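You operate a simulated robot arm through the tools that you are given. There is no shell and no other tool. Be economical: measure what you need, move in short steps, check, and stop when the job is done.

You run a simulated robot arm. Do the job below in one go: nothing can be reset, and whatever is moved stays where it is left.

## Task
Take the green ring tube and leave it on top of the grey pack on the top of the bench with the ring press.
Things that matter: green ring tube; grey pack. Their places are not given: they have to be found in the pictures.

It is judged by the outcome, as a careful person would: the job done as asked, and still so three seconds after it is handed in. It fails if anything else is knocked over, pushed out of place, dropped, spilled or broken.

## Robot
A 7-joint arm with a two-finger parallel gripper, fixed in place. Base frame: the origin is at the foot of the arm, x ahead of it, y to its left, z up; the work surface is at about z = 0. Lengths are in m, angles in rad, forces in N, time in s.
With the tool pointing down near the work surface it reaches from about 0.24 to 0.62 m from the base axis. Its first joint turns from -1.152 to 1.152 rad. Payload 2.6 kg.
Tool frame: the origin (TCP) lies between the finger pads and is the grasp point; the fingertips stand 0.03 m ahead of it; z points along the fingers, y is the line along which they close. The gripper opens to 0.094 m. The fingers are 0.028 m wide and 0.01 m thick; the gripper's body (0.05 by 0.096 m) begins 0.055 m behind the TCP.
Orientation is that of the tool frame in the base frame, as a unit quaternion [x, y, z, w]. With the fingers straight down and closing along the base's y, the tool's x points along the base's -x, its y along +y and its z along -z.

## Interface
- The arm moves only by the tool step_arm. Its argument "motion" is a list of rows, each an object (a shift or turn left out is 0, a gripper value left out holds the last) with "xyz": the shift along the tool's x, y, z in m, a list of three; "delta_rot": the turn, a rotation vector about the tool's x, y, z in rad, a list of three; "grip": the finger opening in m, from 0 to 0.094. In form: [{"xyz": [dx, dy, dz], "delta_rot": [ax, ay, az], "grip": grip}, ...]. A call has 1 to 10 rows; each row shifts and turns the commanded pose from where the row before left it, along the tool's axes as they then stand. Each row takes 0.2 s and may step no farther than 0.05 m and 0.15 rad from the row before; otherwise, or with a gripper value out of range, the whole call is refused. A pose out of reach is approached as far as the arm can. The call stops where the force on the tool passes 40 N (or 10 N more than at its start, if that is more) or the arm is blocked; 0.2 s more then pass. Each finger travels about 0.072 m/s and halts on what it meets, pressing with about 35 N; the grip force reading is that of the motor and also rises with nothing between the fingers. The clock runs only during rows and for 0.2 s after the last one: add rows that do not move to give the fingers time. The reply holds the time, the measured pose of the TCP, the force on the tool along the base axes, the opening and the grip force, in the units named above and with some noise, and new pictures: "show" is both (left out), scene, wrist or none.
- Cameras (640 x 400 px; columns grow to the right, rows downward): "scene" is fixed at [0.0443, 0.4476, 0.5517]; the picture's right is [-0.64, -0.77, 0.00], its down [-0.52, 0.43, -0.73] and it looks along [0.56, -0.47, -0.68] (base axes); focal length 368 px, centre (320, 200). "wrist" rides on the gripper at [-0.037, 0, -0.058] in the tool frame; the picture's right is [0.00, -1.00, 0.00], its down [0.97, 0.00, -0.24] and it looks along [0.24, 0.00, 0.97] (tool axes); focal length 218 px, centre (320, 200).
- point_at(camera, pixels): there is no depth. For up to 12 entries [column, row, z] of the newest picture of that camera ("zoom" is the newest enlarged one), the place [x, y] in the base frame at which the ray of that pixel passes the height z, good to about 0.002 m. No time passes.
- inspect(camera, box): a new picture of the part [left, top, right, bottom] of that camera's present view, enlarged. No time passes.
- job_done(): hands the job in; it is judged then, once.

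Go step by step. Measure first, check grasps and placings, and put right what went wrong. The budget is 60 turns and 120 pictures, counting those below and the enlarged ones. Unless the task says otherwise, let go and move clear before handing in, and close with one line.

The tools are called after "Emit:" as a command line: name --argument value ..., lists and objects as JSON in quotes. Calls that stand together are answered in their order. step_arm: Moves the arm, as the interface text tells. Its arguments: {"type":"object","properties":{"motion":{"type":"array"},"show":{"type":"string","enum":["both","scene","wrist","none"]}},"required":["motion"]} The other tools are called the same way: point_at (camera, pixels) gives the place at which the rays of pixels pass given heights; inspect (camera, box) takes an enlarged picture of a part of a camera's view; job_done () hands the job in.

At the start:

```text
time_s: 0.0
eef_pos: [0.3328, 0.0137, 0.2308]
tool_rot: [-0.001, 1.0, 0.0, 0.0]
contact_force: [0.0, 0.4, -0.4]
grip_width: 0.0941
grip_force: 0.1
```

scene: 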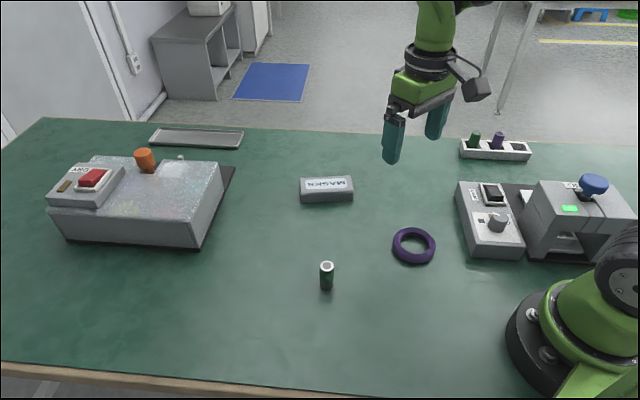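
wrist: 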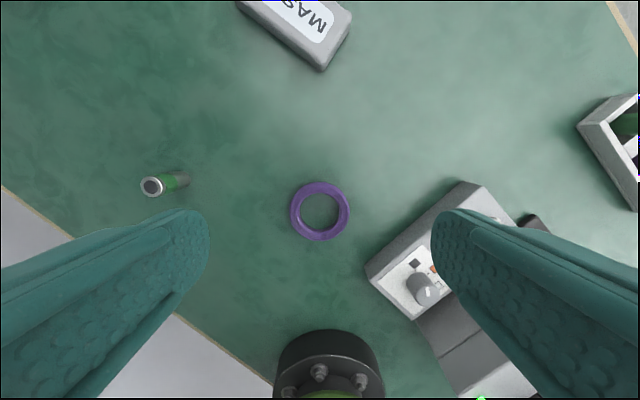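

The scene shows a small green tube standing near (326,275), a grey box marked "MASK.." at (327,189), and another green thing in a rack at (475,139). I'll enlarge these to tell them apart.

Emit:
inspect --camera "scene" --box '[280, 160, 380, 300]'

Emit:
inspect --camera "scene" --box '[440, 120, 640, 270]'

Emit:
inspect --camera "wrist" --box '[120, 150, 220, 220]'

Emit:
point_at --camera "scene" --pixels '[[326, 289, 0], [326, 265, 0.05], [326, 265, 0.04], [475, 139, 0.04], [302, 203, 0], [353, 201, 0], [353, 179, 0.03], [301, 180, 0.03], [327, 184, 0.03]]'

Emit:
point_at --camera "wrist" --pixels '[[152, 186, 0.04], [152, 186, 0.05], [152, 186, 0.06], [184, 179, 0], [322, 71, 0], [322, 60, 0.03]]'

```text
2.86 times, centred on (330, 230) of scene
```

zoom: 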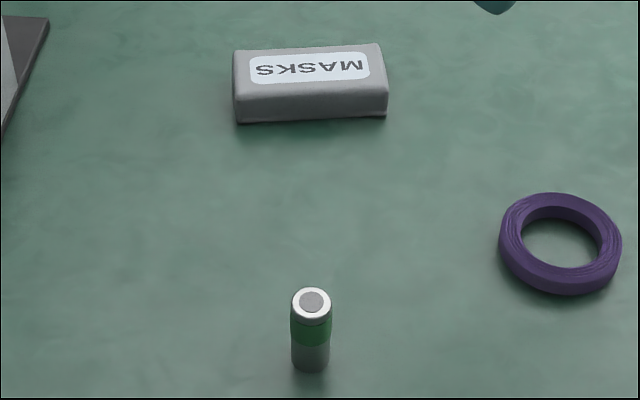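

```text
2.67 times, centred on (540, 195) of scene
```

zoom: 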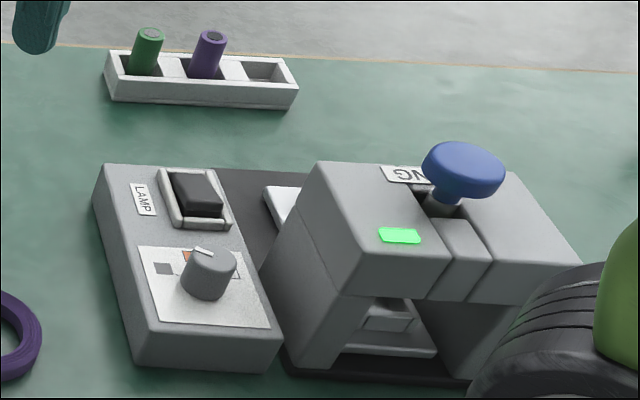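

```text
5.71 times, centred on (170, 185) of wrist
```

zoom: 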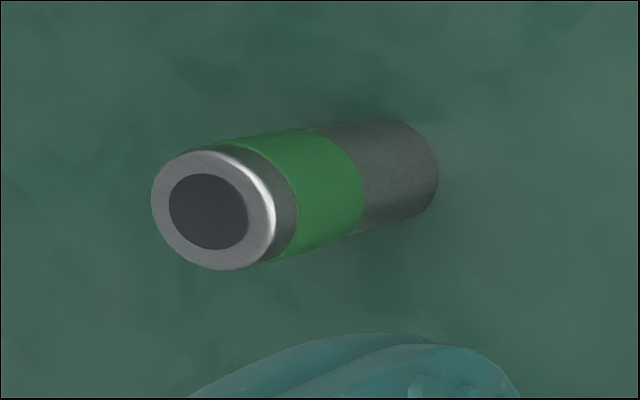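

```text
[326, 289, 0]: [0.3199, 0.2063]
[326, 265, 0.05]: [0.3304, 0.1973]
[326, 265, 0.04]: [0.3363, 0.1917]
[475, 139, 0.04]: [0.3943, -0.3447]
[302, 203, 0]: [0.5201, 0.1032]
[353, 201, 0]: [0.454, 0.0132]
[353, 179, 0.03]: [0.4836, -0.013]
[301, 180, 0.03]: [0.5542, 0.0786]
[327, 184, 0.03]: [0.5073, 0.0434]
```

```text
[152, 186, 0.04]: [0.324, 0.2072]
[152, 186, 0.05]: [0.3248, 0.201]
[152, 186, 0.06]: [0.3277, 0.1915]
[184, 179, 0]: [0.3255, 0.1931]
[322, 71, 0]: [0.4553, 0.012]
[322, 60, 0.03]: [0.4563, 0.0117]
```

The standing tube at (326,275) is metal with a green band, and the rack at (475,139) holds plain green and purple pieces. I'll take a closer look at the rack and the left device before choosing.

Emit:
inspect --camera "scene" --box '[455, 122, 535, 172]'

Emit:
inspect --camera "scene" --box '[40, 115, 250, 250]'

```text
8.00 times, centred on (495, 147) of scene
```

zoom: 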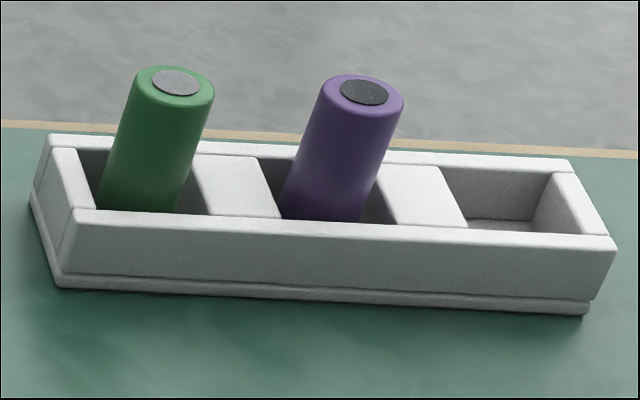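

```text
2.96 times, centred on (145, 182) of scene
```

zoom: 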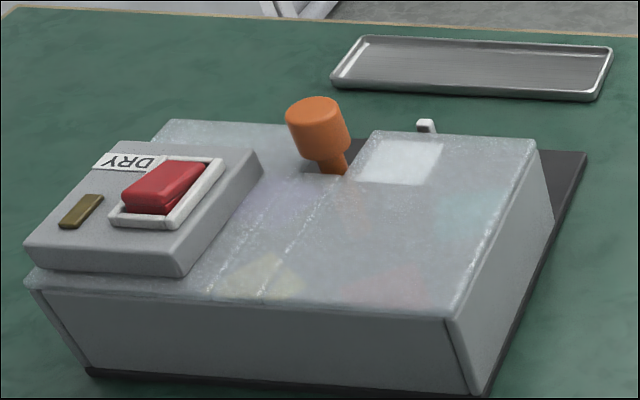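

The target is the standing metal tube with the green ring. Both cameras put it near (0.327, 0.199), about 0.047 tall. I'll move above it and stay high.

Emit:
step_arm --motion '[{"xyz": [0.006, 0.045, 0]}, {"xyz": [0, 0.045, 0]}, {"xyz": [0, 0.045, 0]}, {"xyz": [0, 0.05, 0.03]}, {"xyz": [0, 0, 0.04]}, {}]'

```text
refused: row 4 steps farther than a row can; nothing moved
```

The call was refused because row 4 was too long a step. I'll repeat it with shorter rows.

Emit:
step_arm --motion '[{"xyz": [0.006, 0.045, 0]}, {"xyz": [0, 0.045, 0]}, {"xyz": [0, 0.045, 0]}, {"xyz": [0, 0.045, 0]}, {"xyz": [0, 0.005, 0.04]}, {"xyz": [0, 0, 0.03]}, {}]'

```text
time_s: 1.6
eef_pos: [0.3261, 0.197, 0.1604]
tool_rot: [0.0, 1.0, 0.0, -0.001]
contact_force: [0.0, 0.1, 0.5]
grip_width: 0.094
grip_force: 0.1
```

scene: 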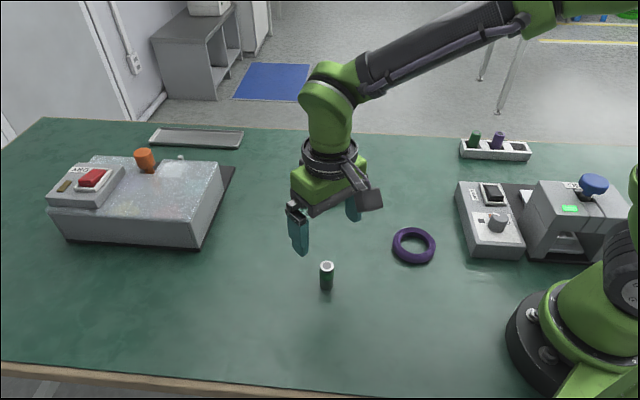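
wrist: 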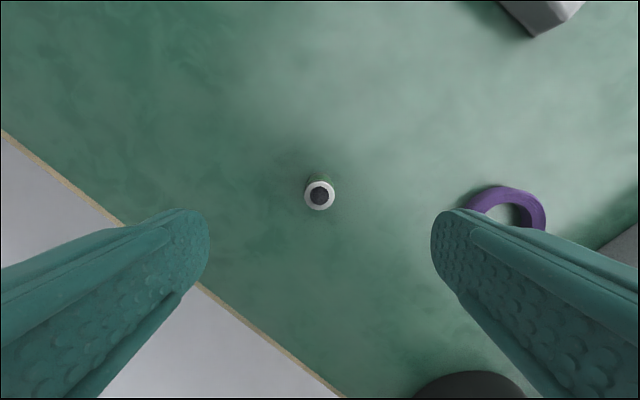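

Emit:
point_at --camera "wrist" --pixels '[[319, 195, 0.045], [319, 195, 0.05], [303, 195, 0.048], [336, 195, 0.048], [319, 174, 0]]'

Emit:
inspect --camera "wrist" --box '[280, 160, 360, 220]'

```text
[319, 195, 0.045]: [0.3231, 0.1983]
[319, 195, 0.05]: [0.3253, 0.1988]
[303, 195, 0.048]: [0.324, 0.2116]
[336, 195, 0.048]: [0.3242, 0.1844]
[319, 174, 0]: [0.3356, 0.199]
```

```text
6.67 times, centred on (320, 190) of wrist
```

zoom: 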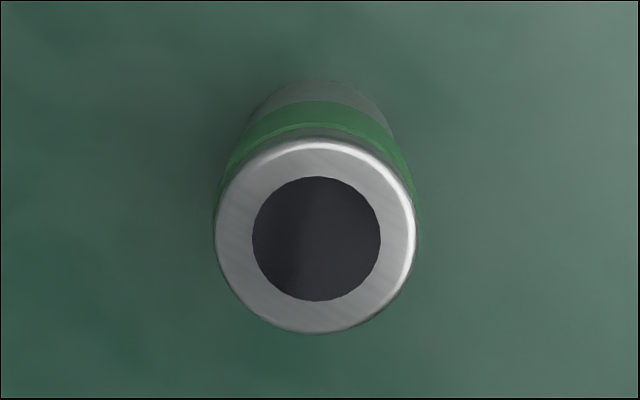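

The tube's top is centred at (319,195), about (0.325, 0.1985), with a diameter near 0.025. I'll descend to TCP z of about 0.04 and close.

Emit:
step_arm --motion '[{"xyz": [0.001, 0.001, 0.04]}, {"xyz": [0, 0, 0.04]}, {"xyz": [0, 0, 0.025]}, {"xyz": [0, 0, 0.014]}, {}, {}]'

```text
time_s: 3.0
eef_pos: [0.3248, 0.1981, 0.0437]
tool_rot: [0.0, 1.0, 0.0, 0.0]
contact_force: [-0.6, -0.2, 0.5]
grip_width: 0.094
grip_force: 0.0
```

scene: 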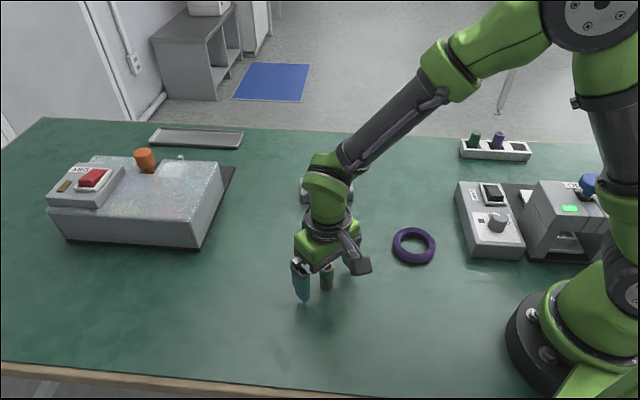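
wrist: 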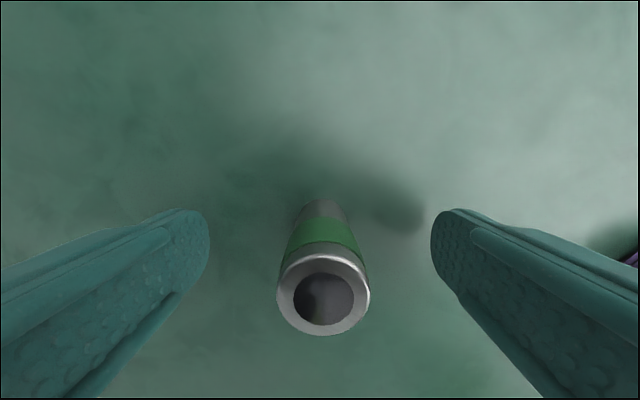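

The tube is centred between the fingers, with its top at (323,290). I'll lower slightly and close.

Emit:
step_arm --motion '[{"xyz": [0, 0, 0.006]}, {"grip": 0.05}, {"grip": 0.03}, {"grip": 0.015}, {}, {}, {}]'

```text
time_s: 4.6
eef_pos: [0.3248, 0.1989, 0.037]
tool_rot: [0.0, 1.0, 0.001, 0.0]
contact_force: [-0.1, 0.5, -0.7]
grip_width: 0.0235
grip_force: 34.9
```

scene: 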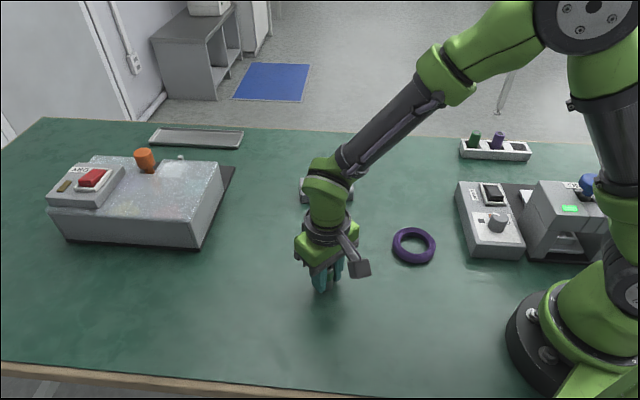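
wrist: 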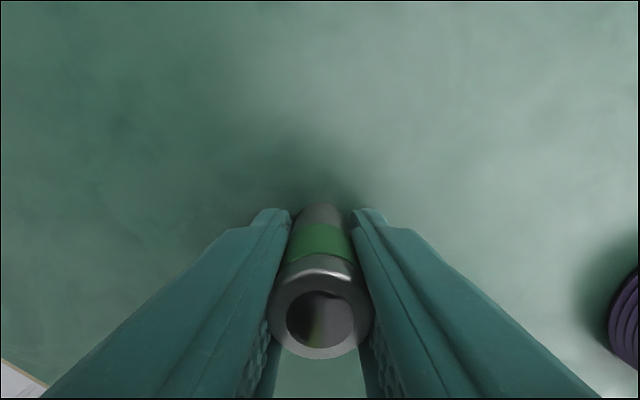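

The tube is held at a width of 0.0235 m with 35 N. I'll lift it straight up.

Emit:
step_arm --motion '[{"xyz": [0, 0, -0.02]}, {"xyz": [0, 0, -0.04]}, {"xyz": [0, 0, -0.04]}, {"xyz": [0, 0, -0.04]}, {"xyz": [0, 0, -0.02]}, {}]'

```text
time_s: 6.0
eef_pos: [0.3246, 0.1985, 0.1971]
tool_rot: [-0.001, 1.0, -0.001, 0.0]
contact_force: [-0.3, -0.7, 0.3]
grip_width: 0.0154
grip_force: 0.0
```

scene: 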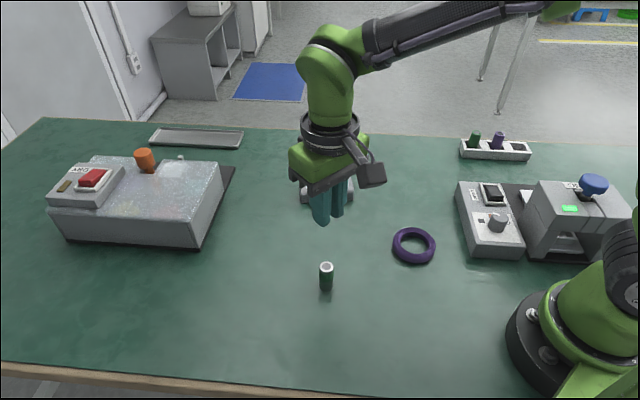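
wrist: 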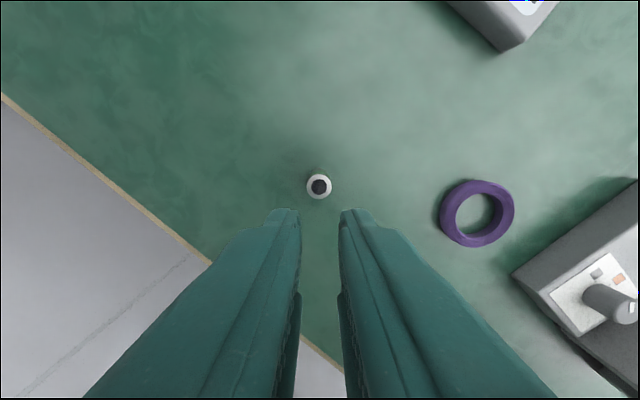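

The fingers slipped off: the opening is 0.015 m with no force, and the tube is still standing at (318,186). I'll measure it again before retrying.

Emit:
inspect --camera "scene" --box '[306, 252, 346, 297]'

Emit:
inspect --camera "wrist" --box '[290, 160, 350, 205]'

Emit:
point_at --camera "wrist" --pixels '[[318, 186, 0.045], [318, 186, 0.05], [318, 168, 0]]'

```text
8.89 times, centred on (326, 274) of scene
```

zoom: 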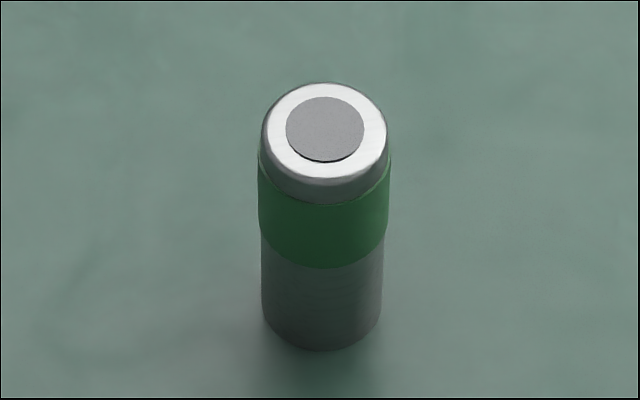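

```text
8.89 times, centred on (320, 182) of wrist
```

zoom: 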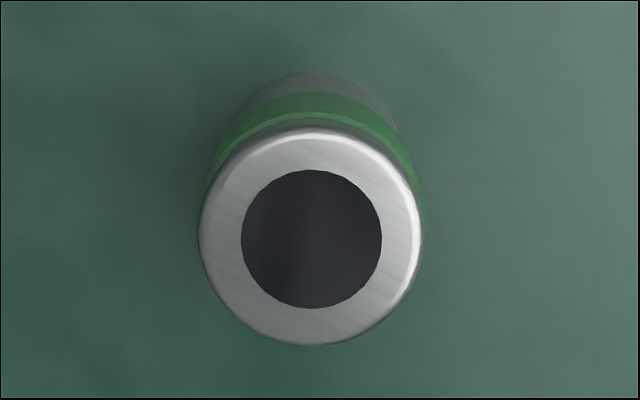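

```text
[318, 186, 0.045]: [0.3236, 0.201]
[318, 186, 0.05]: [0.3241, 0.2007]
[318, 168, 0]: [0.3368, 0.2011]
```

The tube is unmoved at about (0.324, 0.2005). Its green ring is slightly proud of the body. I'll grip a little lower with the fingers commanded fully closed, then lift slowly while watching the force.

Emit:
step_arm --motion '[{"grip": 0.07}, {}, {}, {"xyz": [0.0005, 0.0015, 0.045]}, {"xyz": [0, 0, 0.045]}, {"xyz": [0, 0, 0.04]}, {"xyz": [0, 0, 0.02]}, {"xyz": [0, 0, 0.012]}, {}, {}]' --show "wrist"

Emit:
step_arm --motion '[{"grip": 0.04}, {"grip": 0.02}, {"grip": 0.0}, {}, {}, {}, {}]' --show "both"

```text
time_s: 8.2
eef_pos: [0.3238, 0.201, 0.0354]
tool_rot: [0.0, 1.0, 0.0, -0.001]
contact_force: [0.2, -0.2, -0.3]
grip_width: 0.0699
grip_force: 0.0
```

wrist: 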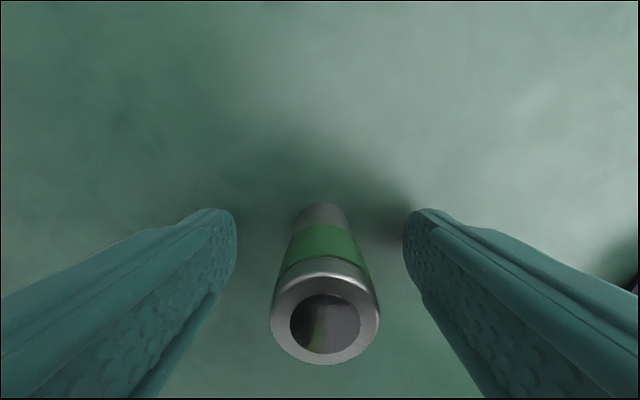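

```text
time_s: 9.8
eef_pos: [0.3233, 0.2003, 0.0354]
tool_rot: [0.0, 1.0, 0.0, 0.001]
contact_force: [0.6, 0.0, 2.0]
grip_width: 0.0231
grip_force: 34.9
```

scene: 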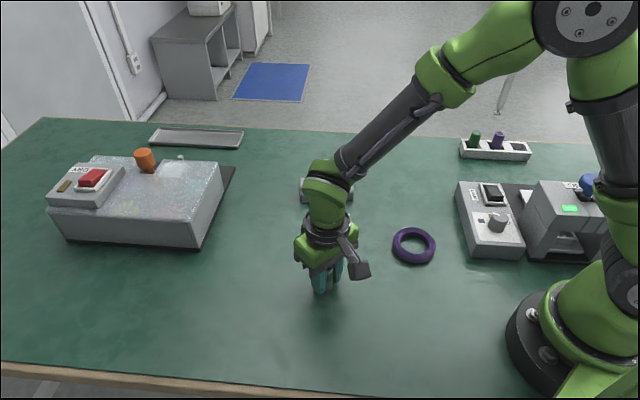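
wrist: 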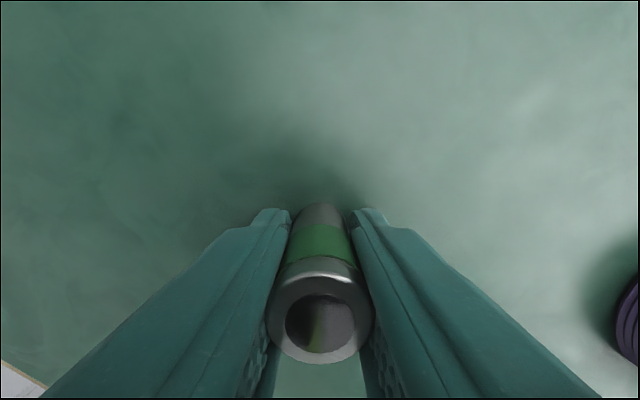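

The grip is closed at 0.0231 m with 35 N. Now a very slow 12 mm lift.

Emit:
step_arm --motion '[{"xyz": [0, 0, -0.001]}, {"xyz": [0, 0, -0.001]}, {"xyz": [0, 0, -0.001]}, {"xyz": [0, 0, -0.001]}, {"xyz": [0, 0, -0.002]}, {"xyz": [0, 0, -0.002]}, {"xyz": [0, 0, -0.002]}, {"xyz": [0, 0, -0.002]}]'

```text
time_s: 11.6
eef_pos: [0.323, 0.2003, 0.0473]
tool_rot: [-0.001, 1.0, -0.001, 0.0]
contact_force: [-0.5, -0.6, -1.1]
grip_width: 0.0231
grip_force: 34.9
```

scene: 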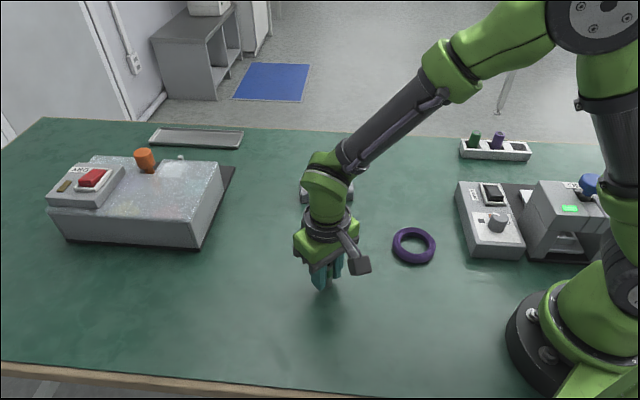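
wrist: 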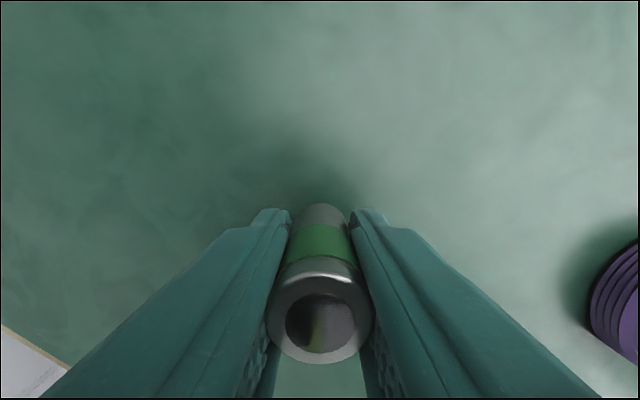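

The tube looks the same in the wrist view, with its top still at (320,318), so it is rising with the fingers this time. I'll keep lifting gently.

Emit:
step_arm --motion '[{"xyz": [0, 0, -0.003]}, {"xyz": [0, 0, -0.004]}, {"xyz": [0, 0, -0.005]}, {"xyz": [0, 0, -0.005]}, {"xyz": [0, 0, -0.005]}, {"xyz": [0, 0, -0.005]}, {"xyz": [0, 0, -0.004]}, {"xyz": [0, 0, -0.003]}, {"xyz": [0, 0, -0.001]}]'

```text
time_s: 13.6
eef_pos: [0.3246, 0.2012, 0.0816]
tool_rot: [-0.001, 1.0, 0.0, -0.001]
contact_force: [-0.2, -0.5, -0.9]
grip_width: 0.0231
grip_force: 34.9
```

scene: 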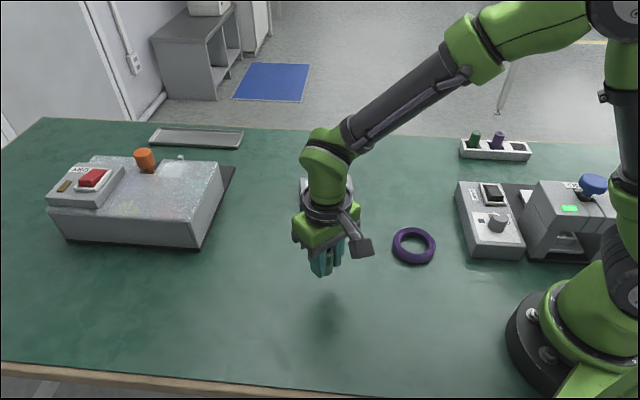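
wrist: 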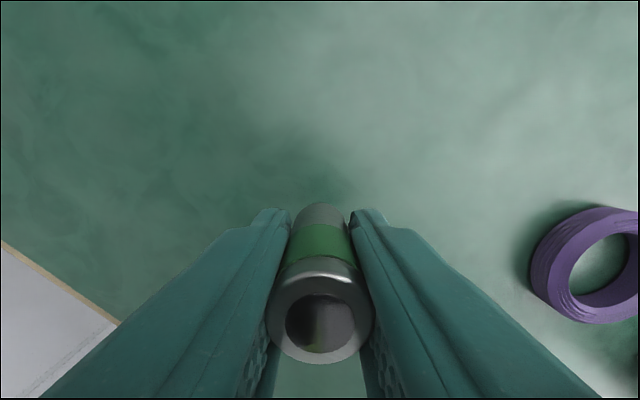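

It is held firmly at z 0.082 with no slip. Next I'll measure the pack's outline, using corners from the first enlarged picture, to pick the target.

Emit:
point_at --camera "scene" --pixels '[[299.6, 177.6, 0.03], [351.4, 175.1, 0.03], [353.8, 191.5, 0.03], [300.3, 194.4, 0.03], [302, 203, 0], [353.5, 200.5, 0], [327, 184.5, 0.025], [327, 184.5, 0.03], [353.8, 191.5, 0.025], [300.3, 194.4, 0.025]]'

Emit:
step_arm --motion '[{"xyz": [0, 0, -0.002]}, {"xyz": [0, 0, -0.004]}, {"xyz": [-0.002, -0.002, -0.005]}, {"xyz": [-0.004, -0.004, -0.005]}, {"xyz": [-0.006, -0.006, -0.004]}, {"xyz": [-0.007, -0.007, -0.003]}, {"xyz": [-0.007, -0.007, 0]}, {"xyz": [-0.006, -0.006, 0]}, {"xyz": [-0.004, -0.004, 0]}, {"xyz": [-0.002, -0.002, 0]}]'

```text
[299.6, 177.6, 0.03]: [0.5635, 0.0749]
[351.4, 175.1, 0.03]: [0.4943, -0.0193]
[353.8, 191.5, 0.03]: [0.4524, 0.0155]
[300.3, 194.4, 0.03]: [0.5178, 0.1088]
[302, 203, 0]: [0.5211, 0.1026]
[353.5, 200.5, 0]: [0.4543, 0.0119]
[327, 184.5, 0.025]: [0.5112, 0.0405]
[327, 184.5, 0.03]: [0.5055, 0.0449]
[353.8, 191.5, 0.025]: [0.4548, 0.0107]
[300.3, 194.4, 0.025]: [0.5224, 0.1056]
```

```text
time_s: 15.8
eef_pos: [0.3624, 0.1631, 0.1038]
tool_rot: [0.001, 1.0, 0.0, -0.001]
contact_force: [-0.5, 0.5, -0.6]
grip_width: 0.0231
grip_force: 35.5
```

scene: 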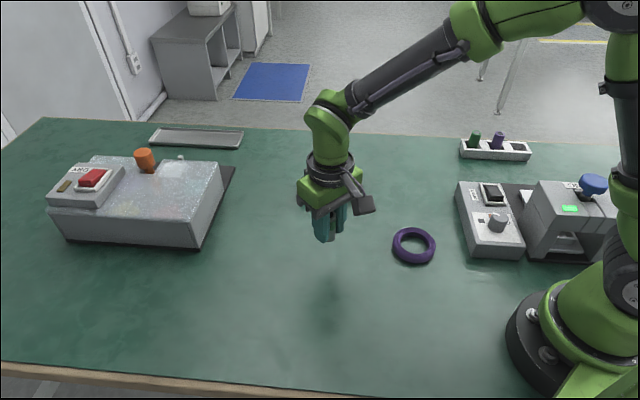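
wrist: 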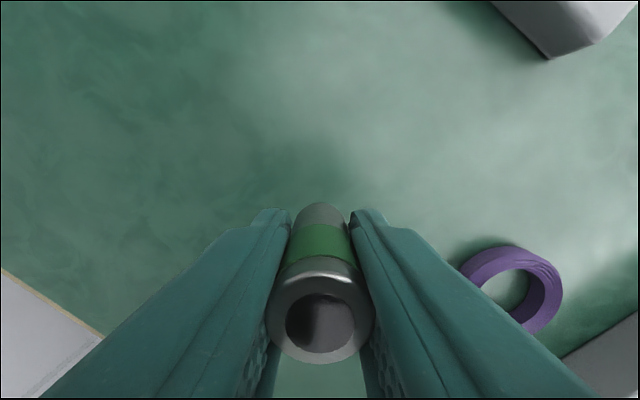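

No slip in transit, and the tube is still at the same place in the wrist view. The pack's top is at about z 0.028 with its centre near (0.508, 0.044). I'll continue toward it gently.

Emit:
step_arm --motion '[{"xyz": [-0.003, -0.0025, 0]}, {"xyz": [-0.006, -0.005, 0]}, {"xyz": [-0.009, -0.0075, 0]}, {"xyz": [-0.011, -0.009, 0]}, {"xyz": [-0.012, -0.01, 0]}, {"xyz": [-0.012, -0.01, 0]}, {"xyz": [-0.011, -0.009, 0]}, {"xyz": [-0.009, -0.0075, 0]}, {"xyz": [-0.005, -0.004, 0]}, {"xyz": [-0.002, -0.0015, 0]}]' --show "wrist"

Emit:
step_arm --motion '[{"xyz": [-0.003, -0.0025, 0]}, {"xyz": [-0.006, -0.005, 0]}, {"xyz": [-0.008, -0.006, 0]}, {"xyz": [-0.009, -0.007, 0]}, {"xyz": [-0.01, -0.008, 0]}, {"xyz": [-0.01, -0.008, 0]}, {"xyz": [-0.008, -0.007, 0]}, {"xyz": [-0.006, -0.005, 0]}, {"xyz": [-0.004, -0.003, 0]}, {"xyz": [-0.002, -0.0015, 0]}]'

```text
time_s: 18.0
eef_pos: [0.442, 0.0958, 0.1049]
tool_rot: [0.0, 1.0, 0.0, 0.0]
contact_force: [0.5, -0.6, -0.3]
grip_width: 0.0233
grip_force: 35.3
```

wrist: 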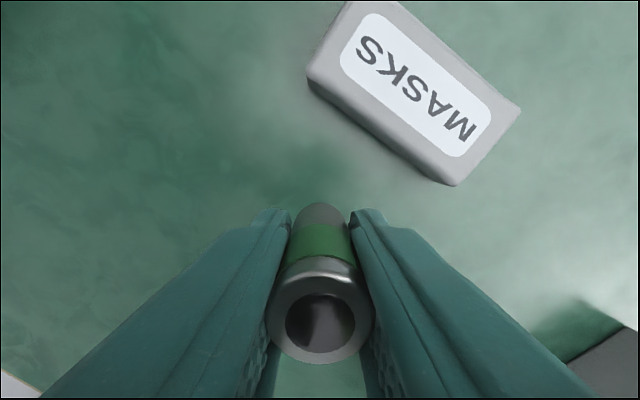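

```text
time_s: 20.2
eef_pos: [0.5082, 0.0432, 0.1036]
tool_rot: [0.0, 1.0, 0.001, 0.0]
contact_force: [-0.1, 0.0, -0.7]
grip_width: 0.023
grip_force: 35.0
```

scene: 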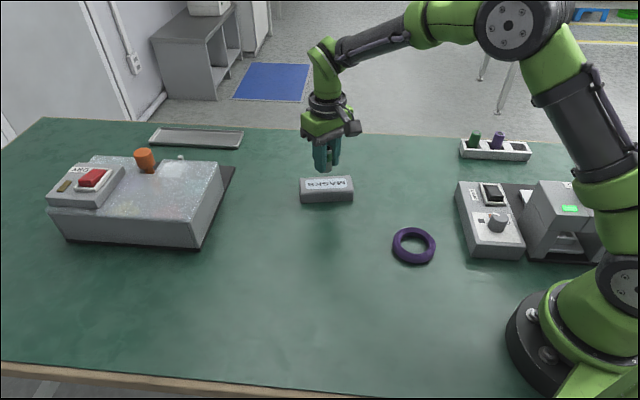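
wrist: 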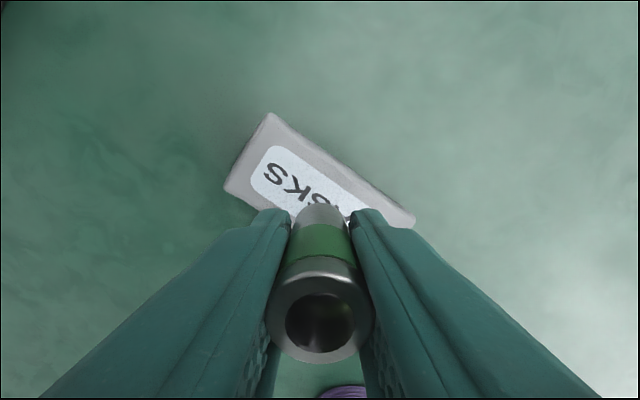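

The tube is still held and over the pack. I'll check the pack's centre from its corners (270,113), (224,187), (415,216) in the wrist view.

Emit:
point_at --camera "wrist" --pixels '[[270, 113, 0.028], [224, 187, 0.028], [415, 216, 0.028]]'

Emit:
inspect --camera "scene" --box '[285, 135, 370, 215]'

```text
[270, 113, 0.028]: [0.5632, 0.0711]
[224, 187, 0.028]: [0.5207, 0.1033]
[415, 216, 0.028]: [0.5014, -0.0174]
```

```text
5.00 times, centred on (328, 175) of scene
```

zoom: 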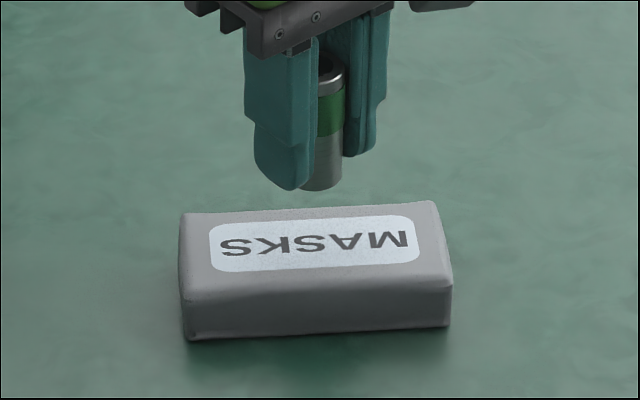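

The pack's centre is (0.511, 0.043) and the tube is right over it. I'll descend slowly; contact should come at a TCP z of about 0.063.

Emit:
step_arm --motion '[{"xyz": [-0.0025, 0, 0.002]}, {"xyz": [0, 0, 0.004]}, {"xyz": [0, 0, 0.005]}, {"xyz": [0, 0, 0.006]}, {"xyz": [0, 0, 0.006]}, {"xyz": [0, 0, 0.005]}, {"xyz": [0, 0, 0.004]}, {"xyz": [0, 0, 0.002]}, {"xyz": [0, 0, 0.001]}, {}]'

Emit:
inspect --camera "scene" --box '[285, 135, 370, 215]'

```text
time_s: 22.4
eef_pos: [0.5106, 0.0443, 0.0703]
tool_rot: [0.0, 1.0, -0.001, 0.0]
contact_force: [0.0, 0.5, -1.1]
grip_width: 0.0232
grip_force: 34.8
```

scene: 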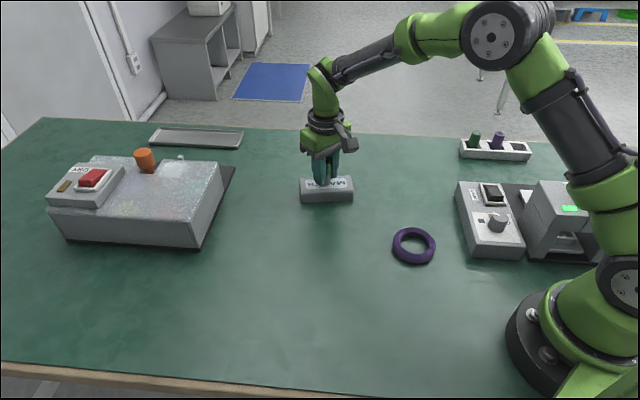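
wrist: 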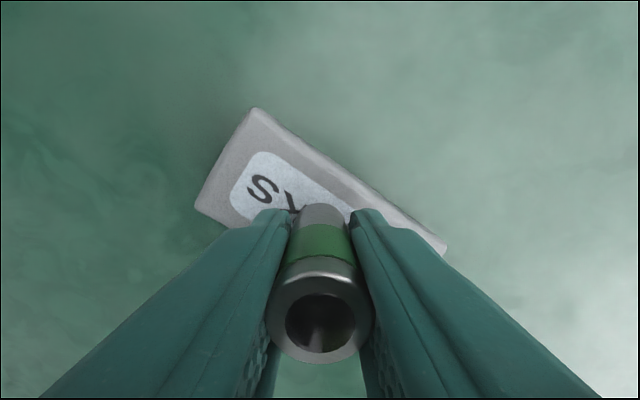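

```text
5.00 times, centred on (328, 175) of scene
```

zoom: 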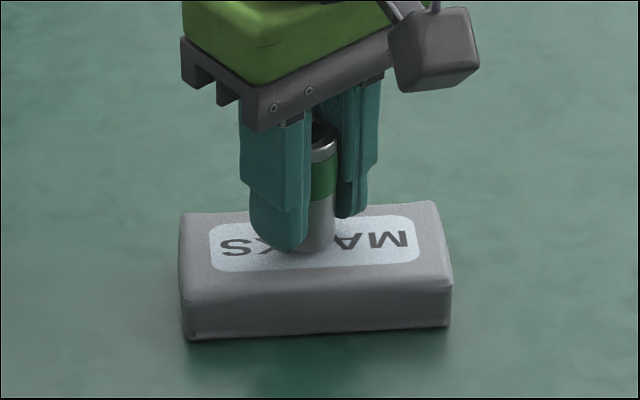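

The tube is over the middle of the pack with a few millimetres left. I'll go down in 1 mm steps and watch the force.

Emit:
step_arm --motion '[{"xyz": [0, 0, 0.001]}, {"xyz": [0, 0, 0.001]}, {"xyz": [0, 0, 0.001]}, {"xyz": [0, 0, 0.001]}, {}]' --show "none"

Emit:
step_arm --motion '[{"xyz": [0, 0, 0.001]}, {}]' --show "none"

Emit:
step_arm --motion '[{"xyz": [0, 0, 0.001]}, {}]' --show "wrist"

Emit:
inspect --camera "scene" --box '[285, 135, 370, 215]'

```text
time_s: 23.6
eef_pos: [0.51, 0.0447, 0.0663]
tool_rot: [0.0, 1.0, 0.0, 0.0]
contact_force: [0.1, -0.3, -0.8]
grip_width: 0.023
grip_force: 35.4
```

```text
time_s: 24.2
eef_pos: [0.5114, 0.0438, 0.0656]
tool_rot: [0.0, 1.0, 0.0, 0.001]
contact_force: [-2.2, -1.4, 7.9]
grip_width: 0.0231
grip_force: 34.4
```

```text
time_s: 24.8
eef_pos: [0.5116, 0.0445, 0.066]
tool_rot: [0.0, 1.0, 0.0, 0.001]
contact_force: [-4.1, 0.0, 18.6]
grip_width: 0.023
grip_force: 35.0
```

wrist: 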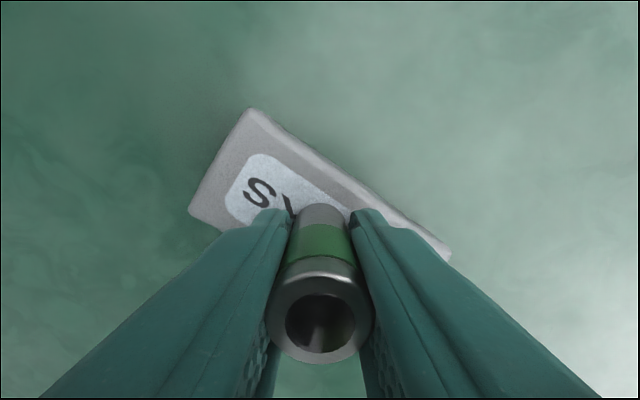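

```text
5.00 times, centred on (328, 175) of scene
```

zoom: 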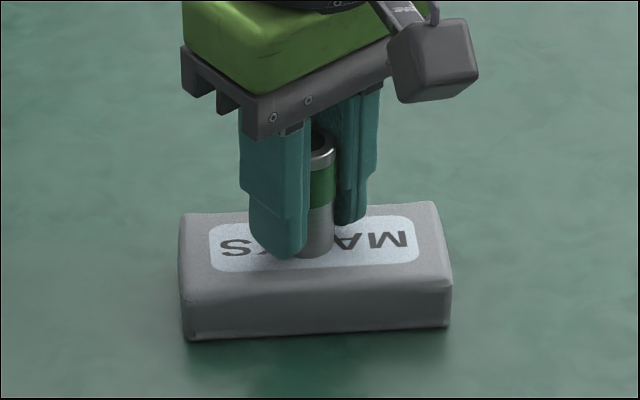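

The tube stands on the pack: the upward force reached 19 N at z 0.066. I'll back off 1 mm to ease the press, then open gently.

Emit:
step_arm --motion '[{"xyz": [0, 0, -0.0012]}, {}, {"grip": 0.024}, {"grip": 0.027}, {"grip": 0.032}, {"grip": 0.04}, {"grip": 0.05}, {"grip": 0.06}, {}]'

Emit:
inspect --camera "scene" --box '[285, 135, 370, 215]'

```text
time_s: 26.8
eef_pos: [0.5104, 0.0432, 0.0635]
tool_rot: [0.0, 1.0, 0.001, 0.0]
contact_force: [-0.6, 0.0, 0.1]
grip_width: 0.0602
grip_force: 0.1
```

scene: 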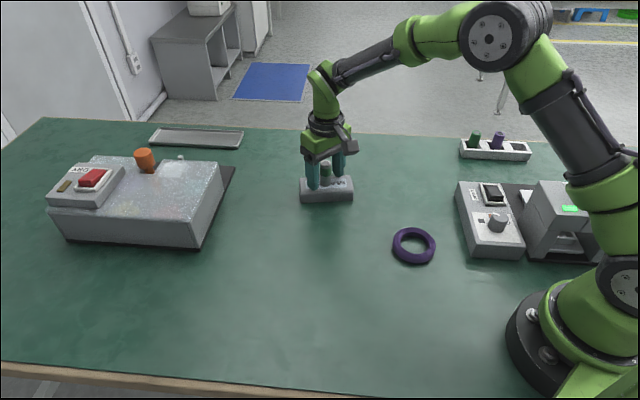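
wrist: 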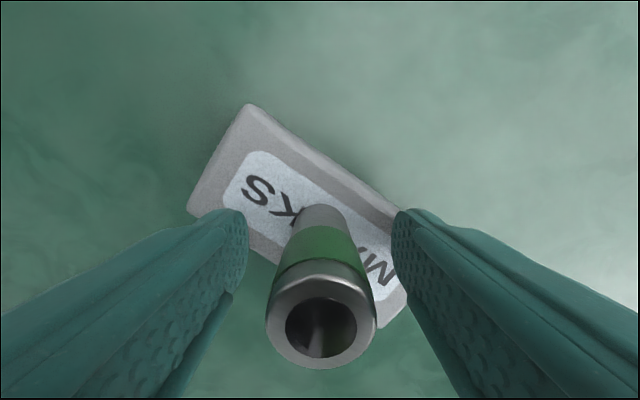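

```text
5.00 times, centred on (328, 175) of scene
```

zoom: 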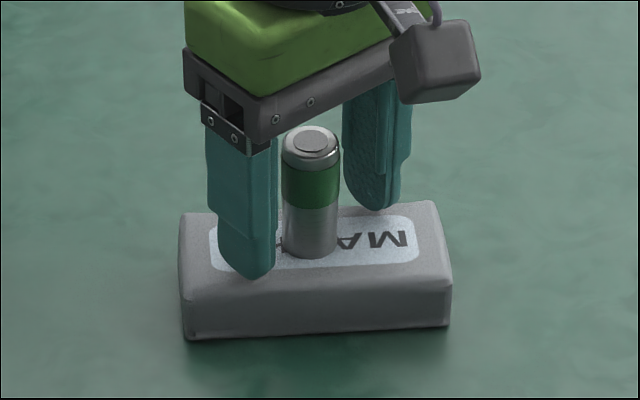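

The tube stands free and upright in the middle of the pack, with the fingers clear on both sides. I'll open a bit more and rise straight up.

Emit:
step_arm --motion '[{"grip": 0.07}, {"xyz": [0, 0, -0.005]}, {"xyz": [0, 0, -0.015]}, {"xyz": [0, 0, -0.03]}, {"xyz": [0, 0, -0.04]}, {"xyz": [0, 0, -0.04]}, {}, {}]'

Emit:
inspect --camera "scene" --box '[285, 135, 370, 215]'

```text
time_s: 28.6
eef_pos: [0.5096, 0.0439, 0.1966]
tool_rot: [0.0, 1.0, 0.0, 0.0]
contact_force: [0.2, -0.1, -0.4]
grip_width: 0.0698
grip_force: 0.0
```

scene: 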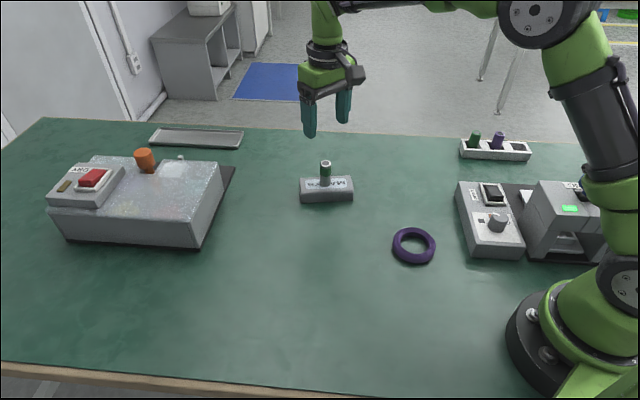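
wrist: 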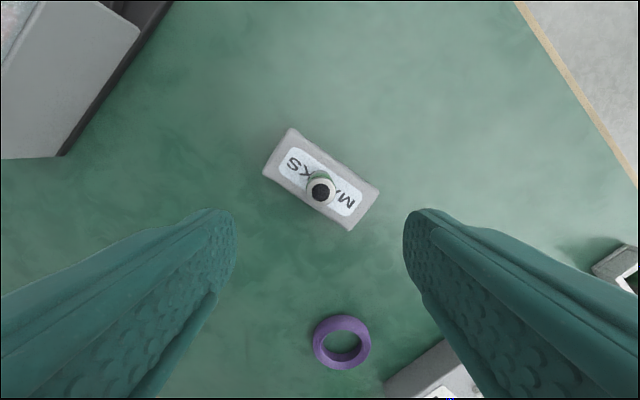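

```text
5.00 times, centred on (328, 175) of scene
```

zoom: 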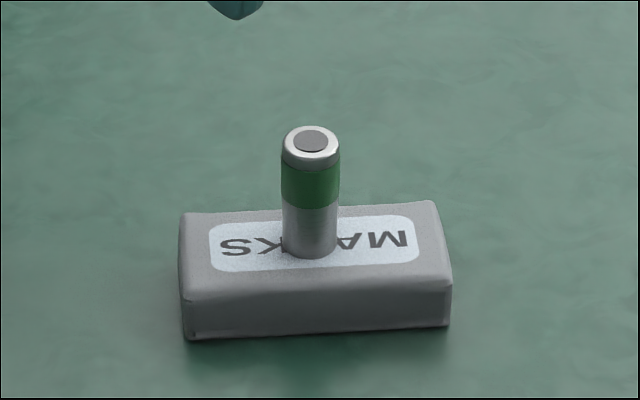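

The tube stands upright in the middle of the pack, the arm is clear and nothing else has moved. I'm handing the job in.

Emit:
job_done

```text
The job is handed in.
```

The green ring tube is standing upright on the grey pack, with the gripper clear and nothing else moved; my first grasp slipped without moving the tube, and a slower lift held.
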